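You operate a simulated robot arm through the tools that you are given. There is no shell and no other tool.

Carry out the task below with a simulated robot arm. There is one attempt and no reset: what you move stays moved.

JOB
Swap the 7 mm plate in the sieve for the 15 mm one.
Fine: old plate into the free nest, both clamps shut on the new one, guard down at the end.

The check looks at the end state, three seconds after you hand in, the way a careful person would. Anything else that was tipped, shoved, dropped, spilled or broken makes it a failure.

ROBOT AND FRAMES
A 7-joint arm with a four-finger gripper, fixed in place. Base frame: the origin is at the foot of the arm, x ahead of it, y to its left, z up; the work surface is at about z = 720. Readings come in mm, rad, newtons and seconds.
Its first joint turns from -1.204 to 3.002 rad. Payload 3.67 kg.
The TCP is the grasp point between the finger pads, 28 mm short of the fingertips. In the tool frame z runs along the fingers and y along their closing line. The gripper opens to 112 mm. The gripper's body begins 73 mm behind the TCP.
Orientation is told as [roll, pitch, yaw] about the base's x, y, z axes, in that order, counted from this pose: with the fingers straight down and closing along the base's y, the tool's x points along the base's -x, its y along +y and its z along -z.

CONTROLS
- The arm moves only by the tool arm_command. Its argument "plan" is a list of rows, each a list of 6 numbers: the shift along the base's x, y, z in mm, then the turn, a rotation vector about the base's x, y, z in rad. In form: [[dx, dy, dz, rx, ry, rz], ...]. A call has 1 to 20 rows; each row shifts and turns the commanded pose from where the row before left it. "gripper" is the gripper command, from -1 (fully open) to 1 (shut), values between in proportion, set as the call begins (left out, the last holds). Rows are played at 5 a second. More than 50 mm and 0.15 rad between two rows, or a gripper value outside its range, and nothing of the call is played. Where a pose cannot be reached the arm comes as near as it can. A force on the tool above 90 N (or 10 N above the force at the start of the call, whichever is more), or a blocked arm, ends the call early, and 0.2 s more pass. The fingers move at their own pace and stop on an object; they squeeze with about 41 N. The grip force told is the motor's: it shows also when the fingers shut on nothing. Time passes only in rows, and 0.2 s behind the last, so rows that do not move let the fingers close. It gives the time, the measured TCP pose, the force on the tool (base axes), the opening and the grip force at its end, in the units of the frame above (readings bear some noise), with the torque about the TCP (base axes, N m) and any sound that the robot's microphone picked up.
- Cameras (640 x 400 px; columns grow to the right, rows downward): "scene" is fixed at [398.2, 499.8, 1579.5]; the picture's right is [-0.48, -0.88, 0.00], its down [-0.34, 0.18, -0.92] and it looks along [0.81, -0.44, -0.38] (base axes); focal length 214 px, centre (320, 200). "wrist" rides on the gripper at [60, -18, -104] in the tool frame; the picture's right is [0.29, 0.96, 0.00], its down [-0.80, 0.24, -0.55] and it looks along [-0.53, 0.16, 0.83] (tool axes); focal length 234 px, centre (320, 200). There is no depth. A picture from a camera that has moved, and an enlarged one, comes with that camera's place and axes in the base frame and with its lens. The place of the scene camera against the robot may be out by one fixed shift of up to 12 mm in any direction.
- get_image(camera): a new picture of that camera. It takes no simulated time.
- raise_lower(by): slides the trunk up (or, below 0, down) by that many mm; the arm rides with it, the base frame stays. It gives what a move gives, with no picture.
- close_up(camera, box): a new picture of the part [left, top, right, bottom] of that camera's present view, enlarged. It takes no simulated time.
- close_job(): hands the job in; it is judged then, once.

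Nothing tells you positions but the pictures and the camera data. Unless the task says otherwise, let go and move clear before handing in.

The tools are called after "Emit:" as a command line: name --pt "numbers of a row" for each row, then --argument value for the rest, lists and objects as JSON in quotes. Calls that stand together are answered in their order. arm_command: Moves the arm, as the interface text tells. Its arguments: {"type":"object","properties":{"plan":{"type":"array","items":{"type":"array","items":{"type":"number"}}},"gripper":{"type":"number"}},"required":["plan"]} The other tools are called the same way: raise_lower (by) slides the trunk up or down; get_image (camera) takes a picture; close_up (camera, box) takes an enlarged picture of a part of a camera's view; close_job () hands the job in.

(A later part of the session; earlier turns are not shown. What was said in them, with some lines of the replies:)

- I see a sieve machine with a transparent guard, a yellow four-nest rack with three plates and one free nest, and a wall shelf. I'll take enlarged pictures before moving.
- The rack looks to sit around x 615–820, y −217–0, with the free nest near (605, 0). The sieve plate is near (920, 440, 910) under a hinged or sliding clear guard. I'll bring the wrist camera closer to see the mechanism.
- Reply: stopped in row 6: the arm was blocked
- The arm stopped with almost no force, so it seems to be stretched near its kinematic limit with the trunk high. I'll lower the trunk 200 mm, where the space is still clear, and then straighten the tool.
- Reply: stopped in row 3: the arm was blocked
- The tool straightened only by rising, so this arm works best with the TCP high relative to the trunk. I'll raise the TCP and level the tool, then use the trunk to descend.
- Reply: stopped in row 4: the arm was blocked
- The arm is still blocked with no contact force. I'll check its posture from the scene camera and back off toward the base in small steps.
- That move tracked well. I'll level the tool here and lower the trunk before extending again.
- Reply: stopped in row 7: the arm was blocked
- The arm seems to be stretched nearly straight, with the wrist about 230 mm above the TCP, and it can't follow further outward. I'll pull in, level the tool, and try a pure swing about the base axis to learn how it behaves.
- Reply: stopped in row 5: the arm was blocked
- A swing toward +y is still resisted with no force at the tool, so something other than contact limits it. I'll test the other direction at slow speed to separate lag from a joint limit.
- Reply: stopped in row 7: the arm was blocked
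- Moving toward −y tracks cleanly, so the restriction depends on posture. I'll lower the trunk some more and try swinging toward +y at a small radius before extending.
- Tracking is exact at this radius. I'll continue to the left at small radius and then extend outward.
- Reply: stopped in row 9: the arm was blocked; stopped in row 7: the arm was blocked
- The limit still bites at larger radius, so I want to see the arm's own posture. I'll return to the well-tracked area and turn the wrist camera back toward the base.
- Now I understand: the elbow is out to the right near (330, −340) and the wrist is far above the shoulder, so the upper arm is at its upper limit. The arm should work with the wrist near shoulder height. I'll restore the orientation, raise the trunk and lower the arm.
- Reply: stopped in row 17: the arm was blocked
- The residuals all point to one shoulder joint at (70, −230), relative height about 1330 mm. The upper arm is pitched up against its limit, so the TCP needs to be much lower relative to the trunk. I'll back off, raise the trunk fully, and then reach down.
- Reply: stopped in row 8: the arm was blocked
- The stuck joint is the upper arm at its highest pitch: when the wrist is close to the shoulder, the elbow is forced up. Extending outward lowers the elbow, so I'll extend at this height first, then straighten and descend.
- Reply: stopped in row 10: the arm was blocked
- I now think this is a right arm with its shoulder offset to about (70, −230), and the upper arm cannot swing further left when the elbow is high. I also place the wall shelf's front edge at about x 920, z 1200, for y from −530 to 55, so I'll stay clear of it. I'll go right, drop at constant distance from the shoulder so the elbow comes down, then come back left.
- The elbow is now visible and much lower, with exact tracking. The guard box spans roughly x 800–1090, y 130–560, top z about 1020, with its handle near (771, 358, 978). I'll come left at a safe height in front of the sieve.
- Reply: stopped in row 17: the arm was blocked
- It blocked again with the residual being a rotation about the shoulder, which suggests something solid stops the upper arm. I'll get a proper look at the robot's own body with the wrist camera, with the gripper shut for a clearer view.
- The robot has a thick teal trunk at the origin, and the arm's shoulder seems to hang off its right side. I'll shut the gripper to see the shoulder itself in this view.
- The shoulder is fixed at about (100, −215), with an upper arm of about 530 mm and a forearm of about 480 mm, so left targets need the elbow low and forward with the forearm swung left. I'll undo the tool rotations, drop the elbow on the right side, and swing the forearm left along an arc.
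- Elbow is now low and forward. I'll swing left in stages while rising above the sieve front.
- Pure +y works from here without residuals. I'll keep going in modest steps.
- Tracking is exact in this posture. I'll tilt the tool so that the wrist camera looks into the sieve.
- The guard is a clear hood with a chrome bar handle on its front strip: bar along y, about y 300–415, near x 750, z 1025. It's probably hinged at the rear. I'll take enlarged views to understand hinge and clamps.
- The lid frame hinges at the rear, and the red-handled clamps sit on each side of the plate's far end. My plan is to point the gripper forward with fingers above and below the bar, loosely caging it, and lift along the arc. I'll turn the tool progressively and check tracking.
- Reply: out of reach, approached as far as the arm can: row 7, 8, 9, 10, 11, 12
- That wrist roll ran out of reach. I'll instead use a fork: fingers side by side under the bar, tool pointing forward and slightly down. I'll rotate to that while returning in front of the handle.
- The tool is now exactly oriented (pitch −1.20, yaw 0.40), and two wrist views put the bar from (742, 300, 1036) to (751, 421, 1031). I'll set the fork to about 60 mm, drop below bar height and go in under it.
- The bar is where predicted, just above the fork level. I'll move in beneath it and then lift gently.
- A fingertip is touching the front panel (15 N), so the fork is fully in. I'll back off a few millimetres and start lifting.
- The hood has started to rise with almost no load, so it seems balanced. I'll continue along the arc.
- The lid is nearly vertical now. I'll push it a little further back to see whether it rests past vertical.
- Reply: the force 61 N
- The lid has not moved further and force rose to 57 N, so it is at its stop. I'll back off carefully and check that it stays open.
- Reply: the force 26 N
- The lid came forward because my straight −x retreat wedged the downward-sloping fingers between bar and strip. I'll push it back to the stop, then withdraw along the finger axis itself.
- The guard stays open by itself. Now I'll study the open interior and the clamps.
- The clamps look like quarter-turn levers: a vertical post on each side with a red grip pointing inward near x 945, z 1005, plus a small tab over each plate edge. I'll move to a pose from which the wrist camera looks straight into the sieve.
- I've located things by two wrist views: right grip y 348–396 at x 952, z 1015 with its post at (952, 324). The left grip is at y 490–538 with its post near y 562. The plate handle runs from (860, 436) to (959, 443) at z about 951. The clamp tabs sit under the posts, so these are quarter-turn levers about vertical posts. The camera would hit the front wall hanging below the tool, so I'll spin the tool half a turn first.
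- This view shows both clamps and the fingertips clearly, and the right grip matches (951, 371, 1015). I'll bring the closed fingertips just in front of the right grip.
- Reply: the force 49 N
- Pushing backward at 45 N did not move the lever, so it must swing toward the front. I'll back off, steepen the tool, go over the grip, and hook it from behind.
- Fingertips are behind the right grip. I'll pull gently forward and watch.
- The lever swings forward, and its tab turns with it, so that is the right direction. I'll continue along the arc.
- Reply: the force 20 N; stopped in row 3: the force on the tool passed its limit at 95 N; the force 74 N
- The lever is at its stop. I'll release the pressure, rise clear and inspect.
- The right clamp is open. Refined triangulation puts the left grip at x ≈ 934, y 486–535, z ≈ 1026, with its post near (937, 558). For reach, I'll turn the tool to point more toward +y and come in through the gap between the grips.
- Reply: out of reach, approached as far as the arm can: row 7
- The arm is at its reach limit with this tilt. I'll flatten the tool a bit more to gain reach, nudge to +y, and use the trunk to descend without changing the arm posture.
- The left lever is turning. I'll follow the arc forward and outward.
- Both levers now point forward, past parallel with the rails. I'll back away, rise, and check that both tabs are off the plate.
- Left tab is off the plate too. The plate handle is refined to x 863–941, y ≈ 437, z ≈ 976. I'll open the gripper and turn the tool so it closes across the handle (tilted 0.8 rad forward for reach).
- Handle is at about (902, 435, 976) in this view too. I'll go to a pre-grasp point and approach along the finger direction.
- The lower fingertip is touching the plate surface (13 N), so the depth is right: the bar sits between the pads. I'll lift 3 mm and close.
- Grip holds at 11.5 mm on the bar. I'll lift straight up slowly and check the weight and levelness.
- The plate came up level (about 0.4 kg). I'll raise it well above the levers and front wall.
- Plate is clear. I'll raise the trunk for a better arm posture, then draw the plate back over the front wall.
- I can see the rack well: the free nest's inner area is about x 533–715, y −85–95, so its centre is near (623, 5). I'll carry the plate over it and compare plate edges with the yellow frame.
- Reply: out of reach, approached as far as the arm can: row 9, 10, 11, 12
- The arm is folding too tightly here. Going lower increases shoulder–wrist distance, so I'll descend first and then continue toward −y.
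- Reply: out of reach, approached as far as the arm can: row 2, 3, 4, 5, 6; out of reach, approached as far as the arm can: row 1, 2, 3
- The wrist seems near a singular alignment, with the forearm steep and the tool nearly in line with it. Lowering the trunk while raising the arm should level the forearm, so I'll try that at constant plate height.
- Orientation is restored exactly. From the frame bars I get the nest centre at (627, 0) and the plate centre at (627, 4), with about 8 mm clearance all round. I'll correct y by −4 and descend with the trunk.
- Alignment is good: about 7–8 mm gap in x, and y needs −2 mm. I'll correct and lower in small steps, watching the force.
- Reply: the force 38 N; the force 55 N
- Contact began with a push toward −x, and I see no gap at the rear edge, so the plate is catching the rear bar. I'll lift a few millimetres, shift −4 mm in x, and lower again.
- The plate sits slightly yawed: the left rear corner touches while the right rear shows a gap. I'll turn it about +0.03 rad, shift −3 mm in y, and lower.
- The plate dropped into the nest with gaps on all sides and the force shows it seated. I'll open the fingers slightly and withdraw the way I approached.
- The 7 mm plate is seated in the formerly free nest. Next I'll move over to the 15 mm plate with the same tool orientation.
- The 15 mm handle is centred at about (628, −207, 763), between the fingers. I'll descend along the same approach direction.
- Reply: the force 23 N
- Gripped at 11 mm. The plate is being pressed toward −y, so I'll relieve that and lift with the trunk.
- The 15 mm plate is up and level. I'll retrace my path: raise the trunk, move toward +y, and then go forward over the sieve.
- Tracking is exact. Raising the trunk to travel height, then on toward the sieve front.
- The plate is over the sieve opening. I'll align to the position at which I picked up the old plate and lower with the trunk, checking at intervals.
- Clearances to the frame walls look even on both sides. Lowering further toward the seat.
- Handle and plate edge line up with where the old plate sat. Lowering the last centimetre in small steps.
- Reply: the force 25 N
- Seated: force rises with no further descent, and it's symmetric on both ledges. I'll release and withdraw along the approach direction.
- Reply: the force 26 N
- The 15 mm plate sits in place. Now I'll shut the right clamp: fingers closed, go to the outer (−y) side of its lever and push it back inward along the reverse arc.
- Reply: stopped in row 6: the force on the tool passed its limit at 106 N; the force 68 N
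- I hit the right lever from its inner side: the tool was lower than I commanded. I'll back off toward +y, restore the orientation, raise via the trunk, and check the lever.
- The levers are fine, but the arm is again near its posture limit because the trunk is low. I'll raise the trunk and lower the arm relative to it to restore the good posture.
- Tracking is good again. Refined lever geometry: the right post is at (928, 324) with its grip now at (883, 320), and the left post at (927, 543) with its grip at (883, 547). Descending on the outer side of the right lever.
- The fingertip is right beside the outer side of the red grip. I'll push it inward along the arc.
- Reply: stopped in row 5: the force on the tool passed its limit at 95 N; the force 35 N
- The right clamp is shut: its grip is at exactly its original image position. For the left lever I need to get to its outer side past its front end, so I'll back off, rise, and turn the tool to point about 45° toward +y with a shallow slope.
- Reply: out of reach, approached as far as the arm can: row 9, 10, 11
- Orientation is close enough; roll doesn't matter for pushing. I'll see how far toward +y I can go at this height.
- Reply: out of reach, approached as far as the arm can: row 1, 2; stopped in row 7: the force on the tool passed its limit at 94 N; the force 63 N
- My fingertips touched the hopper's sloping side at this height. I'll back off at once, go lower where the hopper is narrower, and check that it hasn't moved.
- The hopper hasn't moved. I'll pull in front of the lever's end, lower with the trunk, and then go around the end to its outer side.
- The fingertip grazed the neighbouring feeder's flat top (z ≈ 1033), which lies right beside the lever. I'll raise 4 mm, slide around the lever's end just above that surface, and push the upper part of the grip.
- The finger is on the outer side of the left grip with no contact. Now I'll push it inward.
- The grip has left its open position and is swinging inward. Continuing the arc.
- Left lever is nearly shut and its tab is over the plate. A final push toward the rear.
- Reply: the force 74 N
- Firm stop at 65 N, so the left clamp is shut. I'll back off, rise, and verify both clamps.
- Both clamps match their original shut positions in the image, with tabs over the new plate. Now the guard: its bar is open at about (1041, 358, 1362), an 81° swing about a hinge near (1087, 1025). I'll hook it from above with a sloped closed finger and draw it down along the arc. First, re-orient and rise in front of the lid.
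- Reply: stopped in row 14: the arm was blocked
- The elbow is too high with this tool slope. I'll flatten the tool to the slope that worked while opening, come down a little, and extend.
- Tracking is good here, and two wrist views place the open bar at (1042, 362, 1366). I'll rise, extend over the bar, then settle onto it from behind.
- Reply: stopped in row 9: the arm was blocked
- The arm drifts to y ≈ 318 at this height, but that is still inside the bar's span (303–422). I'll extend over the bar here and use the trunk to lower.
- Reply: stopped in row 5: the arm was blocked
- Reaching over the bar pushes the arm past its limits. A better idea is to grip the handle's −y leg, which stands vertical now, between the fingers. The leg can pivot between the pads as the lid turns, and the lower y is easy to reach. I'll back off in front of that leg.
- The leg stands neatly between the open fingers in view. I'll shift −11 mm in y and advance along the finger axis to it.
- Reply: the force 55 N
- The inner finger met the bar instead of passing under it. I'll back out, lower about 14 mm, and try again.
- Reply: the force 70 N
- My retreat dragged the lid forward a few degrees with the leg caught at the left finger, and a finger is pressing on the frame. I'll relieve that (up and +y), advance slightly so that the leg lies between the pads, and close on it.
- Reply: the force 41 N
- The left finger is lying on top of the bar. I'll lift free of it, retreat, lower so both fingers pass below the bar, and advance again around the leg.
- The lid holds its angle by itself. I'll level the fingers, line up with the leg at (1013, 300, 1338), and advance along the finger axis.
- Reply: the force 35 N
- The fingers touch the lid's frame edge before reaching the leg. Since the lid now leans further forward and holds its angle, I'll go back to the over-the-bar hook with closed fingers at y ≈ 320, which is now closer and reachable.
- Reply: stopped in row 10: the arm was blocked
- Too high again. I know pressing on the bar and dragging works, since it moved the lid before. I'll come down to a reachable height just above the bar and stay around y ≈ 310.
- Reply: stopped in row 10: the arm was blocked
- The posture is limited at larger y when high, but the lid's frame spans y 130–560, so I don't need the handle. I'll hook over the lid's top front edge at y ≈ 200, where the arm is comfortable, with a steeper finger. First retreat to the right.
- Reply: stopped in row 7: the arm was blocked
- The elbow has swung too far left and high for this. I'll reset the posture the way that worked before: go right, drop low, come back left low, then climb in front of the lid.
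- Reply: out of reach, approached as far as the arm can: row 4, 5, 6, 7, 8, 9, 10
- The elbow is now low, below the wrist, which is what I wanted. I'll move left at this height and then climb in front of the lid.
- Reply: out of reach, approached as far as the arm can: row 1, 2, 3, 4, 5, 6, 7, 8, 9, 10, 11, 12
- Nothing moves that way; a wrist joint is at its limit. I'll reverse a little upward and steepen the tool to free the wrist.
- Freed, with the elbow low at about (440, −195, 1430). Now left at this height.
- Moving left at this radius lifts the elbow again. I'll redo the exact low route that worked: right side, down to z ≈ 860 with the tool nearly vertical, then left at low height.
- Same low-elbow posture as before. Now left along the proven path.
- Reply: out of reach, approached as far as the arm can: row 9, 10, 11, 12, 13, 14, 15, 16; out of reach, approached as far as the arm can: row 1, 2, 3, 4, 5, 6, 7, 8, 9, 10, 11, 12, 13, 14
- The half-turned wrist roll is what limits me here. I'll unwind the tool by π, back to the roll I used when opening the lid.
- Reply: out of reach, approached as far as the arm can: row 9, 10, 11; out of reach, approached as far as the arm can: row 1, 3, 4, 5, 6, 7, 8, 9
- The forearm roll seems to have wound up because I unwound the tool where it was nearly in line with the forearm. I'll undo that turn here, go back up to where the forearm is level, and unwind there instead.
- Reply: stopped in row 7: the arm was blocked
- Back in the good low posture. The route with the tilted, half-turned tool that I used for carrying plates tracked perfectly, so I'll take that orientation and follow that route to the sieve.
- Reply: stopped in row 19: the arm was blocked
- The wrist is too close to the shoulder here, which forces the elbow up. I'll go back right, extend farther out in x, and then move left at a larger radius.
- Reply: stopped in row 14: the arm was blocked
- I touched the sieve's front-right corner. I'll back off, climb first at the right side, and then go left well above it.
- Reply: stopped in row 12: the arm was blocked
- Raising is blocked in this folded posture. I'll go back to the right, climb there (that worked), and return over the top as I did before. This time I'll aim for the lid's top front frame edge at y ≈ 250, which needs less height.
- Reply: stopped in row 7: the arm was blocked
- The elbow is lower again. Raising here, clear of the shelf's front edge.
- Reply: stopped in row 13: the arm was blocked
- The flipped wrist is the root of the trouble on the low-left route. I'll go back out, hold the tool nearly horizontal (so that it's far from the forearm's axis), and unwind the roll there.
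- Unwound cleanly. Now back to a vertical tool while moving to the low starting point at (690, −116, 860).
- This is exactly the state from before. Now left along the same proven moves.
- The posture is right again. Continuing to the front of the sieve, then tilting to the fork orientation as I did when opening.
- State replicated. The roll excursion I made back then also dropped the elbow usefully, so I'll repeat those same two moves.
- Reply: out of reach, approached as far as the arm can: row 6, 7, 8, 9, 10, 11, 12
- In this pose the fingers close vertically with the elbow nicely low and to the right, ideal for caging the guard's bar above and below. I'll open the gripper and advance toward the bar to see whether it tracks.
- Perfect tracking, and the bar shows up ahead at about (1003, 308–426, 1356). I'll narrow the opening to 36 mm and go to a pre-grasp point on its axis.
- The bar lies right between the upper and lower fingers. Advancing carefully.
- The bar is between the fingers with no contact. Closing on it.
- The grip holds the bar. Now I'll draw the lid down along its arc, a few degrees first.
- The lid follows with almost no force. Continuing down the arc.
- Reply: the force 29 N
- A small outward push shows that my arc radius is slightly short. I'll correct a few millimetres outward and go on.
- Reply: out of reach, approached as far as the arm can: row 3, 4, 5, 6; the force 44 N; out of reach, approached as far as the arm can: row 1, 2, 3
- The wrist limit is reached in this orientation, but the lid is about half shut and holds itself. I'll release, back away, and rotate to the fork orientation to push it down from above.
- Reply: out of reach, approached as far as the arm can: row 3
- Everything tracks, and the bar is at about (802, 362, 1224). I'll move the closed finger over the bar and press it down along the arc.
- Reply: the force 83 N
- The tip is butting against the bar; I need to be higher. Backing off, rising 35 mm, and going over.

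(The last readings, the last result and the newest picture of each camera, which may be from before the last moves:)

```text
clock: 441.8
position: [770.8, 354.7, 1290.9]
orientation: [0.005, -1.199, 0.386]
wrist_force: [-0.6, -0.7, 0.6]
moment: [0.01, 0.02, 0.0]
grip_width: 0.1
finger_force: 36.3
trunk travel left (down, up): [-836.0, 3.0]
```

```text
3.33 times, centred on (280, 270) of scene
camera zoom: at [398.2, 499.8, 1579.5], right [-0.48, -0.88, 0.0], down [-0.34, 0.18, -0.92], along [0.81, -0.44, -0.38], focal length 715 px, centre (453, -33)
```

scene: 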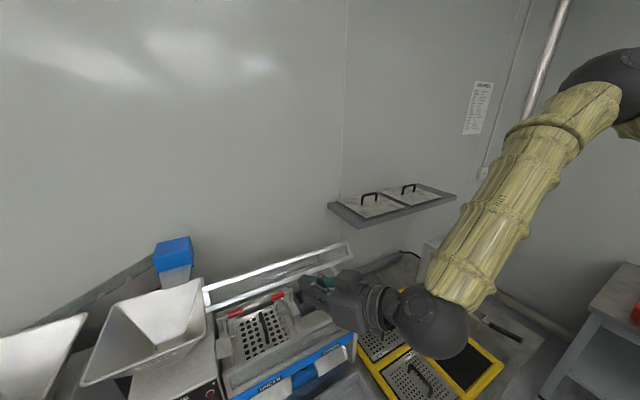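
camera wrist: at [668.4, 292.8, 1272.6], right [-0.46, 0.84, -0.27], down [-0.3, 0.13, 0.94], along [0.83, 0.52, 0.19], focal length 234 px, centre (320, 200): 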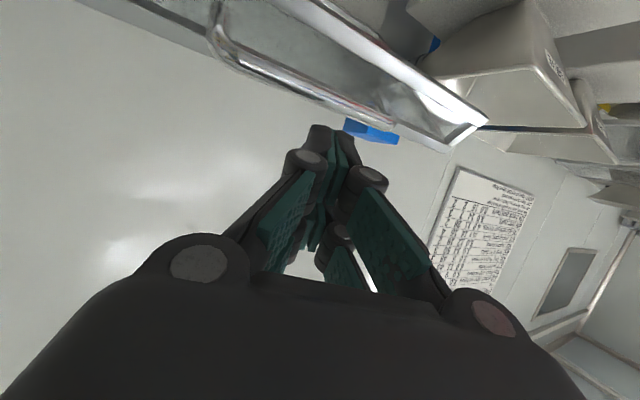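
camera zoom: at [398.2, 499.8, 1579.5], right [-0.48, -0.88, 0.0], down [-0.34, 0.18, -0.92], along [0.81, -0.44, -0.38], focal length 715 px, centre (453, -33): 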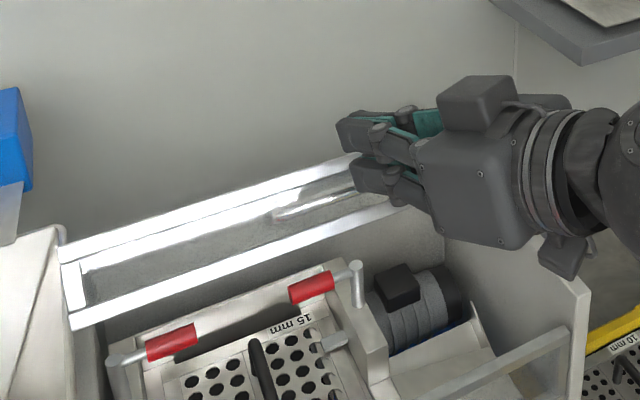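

Clear now: the bar is at about (808, 360, 1236). I'll move over it and press down.

Emit:
arm_command --pt "10 0 0 0 0 0" --pt "10 0 0 0 0 0" --pt "8 0 0 0 0 0" --pt "0 0 -8 0 0 0" --pt "0 0 -8 0 0 0" --pt "0 0 -8 0 0 0" --pt "-3 0 -8 0 0 0" --pt "-4 0 -8 0 0 0" --pt "-5 0 -8 0 0 0" --pt "-5 0 -8 0 0 0" --pt "0 0 0 0 0 0"

Emit:
get_image --camera "wrist"

Emit:
close_up --camera "scene" --box '[200, 210, 360, 330]'

```text
clock: 444.2
position: [778.7, 355.4, 1234.4]
orientation: [0.004, -1.2, 0.389]
wrist_force: [0.2, 0.1, -0.9]
moment: [0.04, 0.02, 0.02]
grip_width: 0.4
finger_force: 35.8
trunk travel left (down, up): [-836.0, 3.0]
```

```text
taken
camera wrist: at [678.3, 293.0, 1216.2], right [-0.46, 0.84, -0.27], down [-0.3, 0.13, 0.94], along [0.83, 0.52, 0.19], focal length 234 px, centre (320, 200)
```

wrist: 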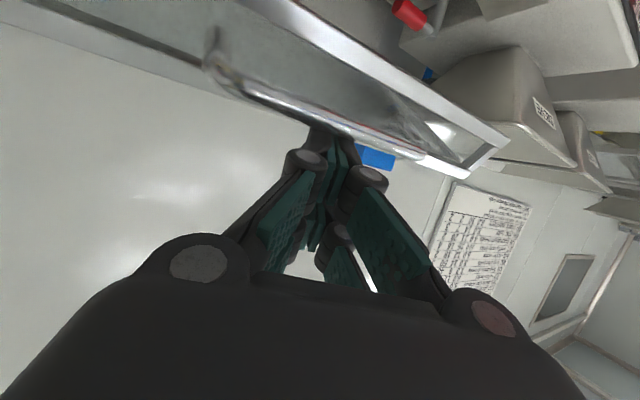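

```text
3.33 times, centred on (280, 270) of scene
camera zoom: at [398.2, 499.8, 1579.5], right [-0.48, -0.88, 0.0], down [-0.34, 0.18, -0.92], along [0.81, -0.44, -0.38], focal length 715 px, centre (453, -33)
```

zoom: 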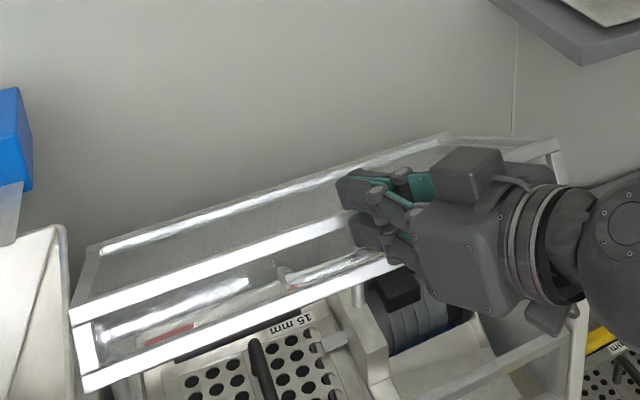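

The lid is coming down well. Continuing.

Emit:
arm_command --pt "-4.5 0 -9 0 0 0" --pt "-4.5 0 -9 0 0 0" --pt "-4.5 0 -9 0 0 0" --pt "-3.5 0 -9 0 0 0" --pt "-3.5 0 -9 0 0 0" --pt "-3.5 0 -9 0 0 0" --pt "-2.5 0 -9.5 0 0 0" --pt "-2.5 0 -9.5 0 0 0" --pt "-2.5 0 -9.5 0 0 0" --pt "0 0 0 0 0 0"

Emit:
get_image --camera "wrist"

Emit:
close_up --camera "scene" --box '[200, 230, 360, 350]'

```text
clock: 446.4
position: [750.5, 356.3, 1153.2]
orientation: [0.004, -1.199, 0.39]
wrist_force: [0.8, -0.6, -0.2]
moment: [0.01, 0.03, 0.02]
grip_width: 0.0
finger_force: 36.2
trunk travel left (down, up): [-836.0, 3.0]
```

```text
taken
camera wrist: at [647.0, 294.3, 1135.0], right [-0.46, 0.84, -0.27], down [-0.3, 0.13, 0.94], along [0.83, 0.52, 0.19], focal length 234 px, centre (320, 200)
```

wrist: 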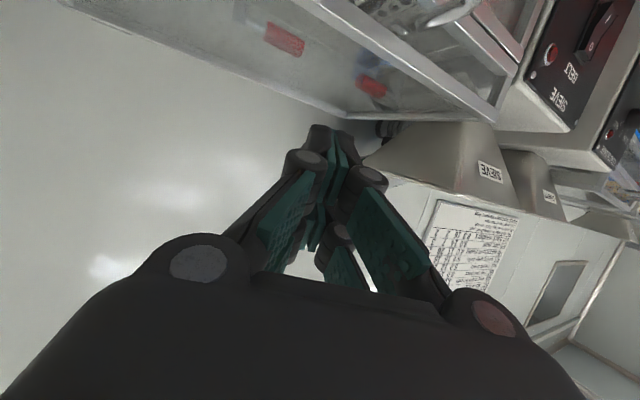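

```text
3.33 times, centred on (280, 290) of scene
camera zoom: at [398.2, 499.8, 1579.5], right [-0.48, -0.88, 0.0], down [-0.34, 0.18, -0.92], along [0.81, -0.44, -0.38], focal length 715 px, centre (453, -100)
```

zoom: 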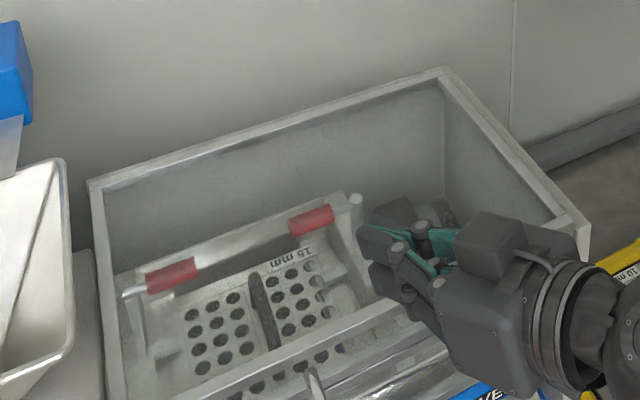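

The lid looks fully down now. I'll retreat clear and check it against the original picture.

Emit:
arm_command --pt "-10 -3 5 0 0 0" --pt "-12 -5 5 0 0 0" --pt "-15 -8 5 0 0 0" --pt "-15 -10 5 0 0 0" --pt "-12 -10 5 0 0 0" --pt "0 -10 0 0 0 0" --pt "0 -10 0 0 0 0" --pt "0 0 0 0 0 0"

Emit:
get_image --camera "scene"

Emit:
close_up --camera "scene" --box '[200, 240, 370, 400]'

Emit:
get_image --camera "wrist"

```text
clock: 448.2
position: [685.6, 300.1, 1175.4]
orientation: [0.004, -1.197, 0.395]
wrist_force: [-0.3, -1.0, 0.8]
moment: [0.01, -0.02, 0.0]
grip_width: 0.0
finger_force: 35.7
trunk travel left (down, up): [-836.0, 3.0]
```

```text
taken
```

scene: 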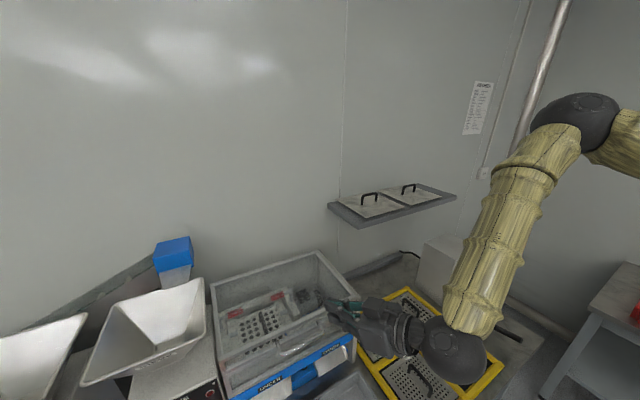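

```text
2.50 times, centred on (285, 320) of scene
camera zoom: at [398.2, 499.8, 1579.5], right [-0.48, -0.88, 0.0], down [-0.34, 0.18, -0.92], along [0.81, -0.44, -0.38], focal length 536 px, centre (408, -100)
```

zoom: 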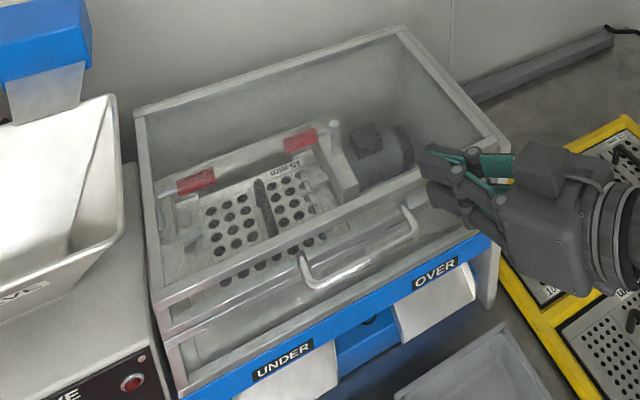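

```text
taken
camera wrist: at [583.2, 239.2, 1158.1], right [-0.46, 0.84, -0.27], down [-0.3, 0.13, 0.94], along [0.83, 0.52, 0.19], focal length 234 px, centre (320, 200)
```

wrist: 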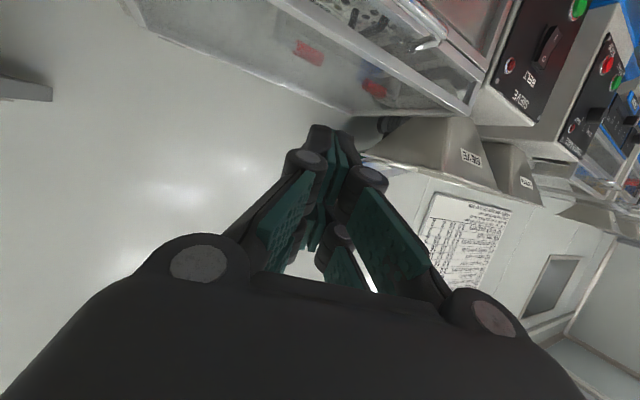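

The guard is down and pixel-identical to the original, with the 15 mm plate and both clamps visible beneath it. I'll move the arm clear and do a final check of the rack.

Emit:
arm_command --pt "-10 -8 8 0 0 0" --pt "-10 -8 8 0 0 0" --pt "-10 -8 8 0 0 0" --pt "-10 -8 8 0 0 0" --pt "-10 -8 8 0 0 0" --pt "0 0 0 0 0 0" --pt "0 0 0 0 0 0"

Emit:
close_up --camera "scene" --box '[340, 270, 520, 400]'

Emit:
close_up --camera "scene" --box '[200, 240, 370, 400]'

Emit:
get_image --camera "scene"

```text
clock: 449.8
position: [634.1, 260.1, 1216.2]
orientation: [0.005, -1.198, 0.392]
wrist_force: [0.5, -0.3, 0.2]
moment: [-0.01, -0.02, 0.04]
grip_width: 0.0
finger_force: 35.9
trunk travel left (down, up): [-836.0, 3.0]
```

```text
3.08 times, centred on (430, 335) of scene
camera zoom: at [398.2, 499.8, 1579.5], right [-0.48, -0.88, 0.0], down [-0.34, 0.18, -0.92], along [0.81, -0.44, -0.38], focal length 660 px, centre (-18, -215)
```

zoom: 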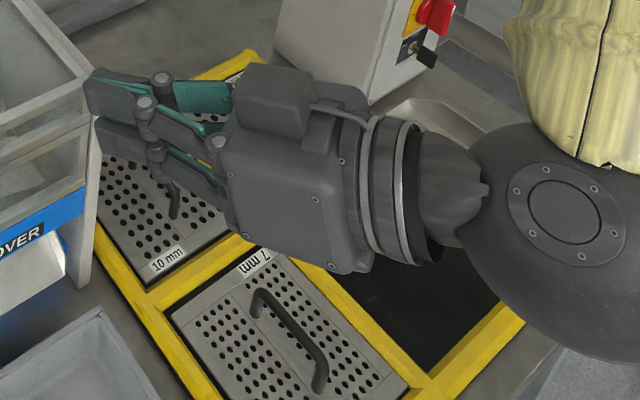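

```text
2.50 times, centred on (285, 320) of scene
camera zoom: at [398.2, 499.8, 1579.5], right [-0.48, -0.88, 0.0], down [-0.34, 0.18, -0.92], along [0.81, -0.44, -0.38], focal length 536 px, centre (408, -100)
```

zoom: 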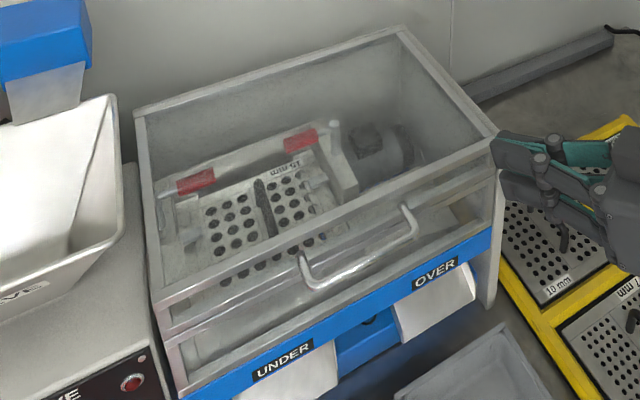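

```text
taken
```

scene: 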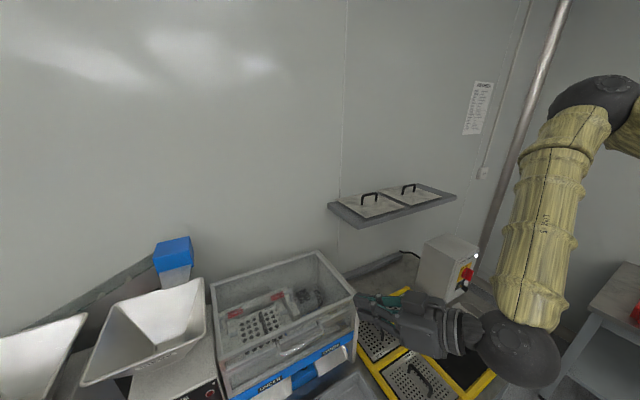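

Everything is in place. The 7 mm plate is seated in the nest that was free, and the 15 mm plate is in the sieve with both clamps shut. The guard is fully down, the hopper, shelf lids and other plates are where they were, and the arm is clear with nothing held. Handing in.

Emit:
close_job

```text
The job is handed in.
```

The plate swap is done and handed in; I haven't seen the result of the check.

- **Old plate:** the 7 mm plate sits in the nest that was free, with gaps on all four sides.
- **New plate:** the 15 mm plate is seated in the sieve. Both clamps are shut on it, and their grips are back at the image positions they had before I opened them.
- **Guard:** it is fully down and looks identical to the first picture.
- **Contacts:** along the way the arm touched several fixed parts:
    - It pushed on the hopper's side with just over 90 N, and the hopper had not moved in the next picture.
    - It brushed the feeder's top and the sieve's front corner.
    - It pressed the clamp levers hard against their stops.
- **Guard drop:** the lid fell the last part of its travel under its own weight; no sound was reported.
- **Everything else:** I saw no change in the shelf lids, the scoop, the bins or the other plates.

The arm is clear of the machine with its gripper empty.
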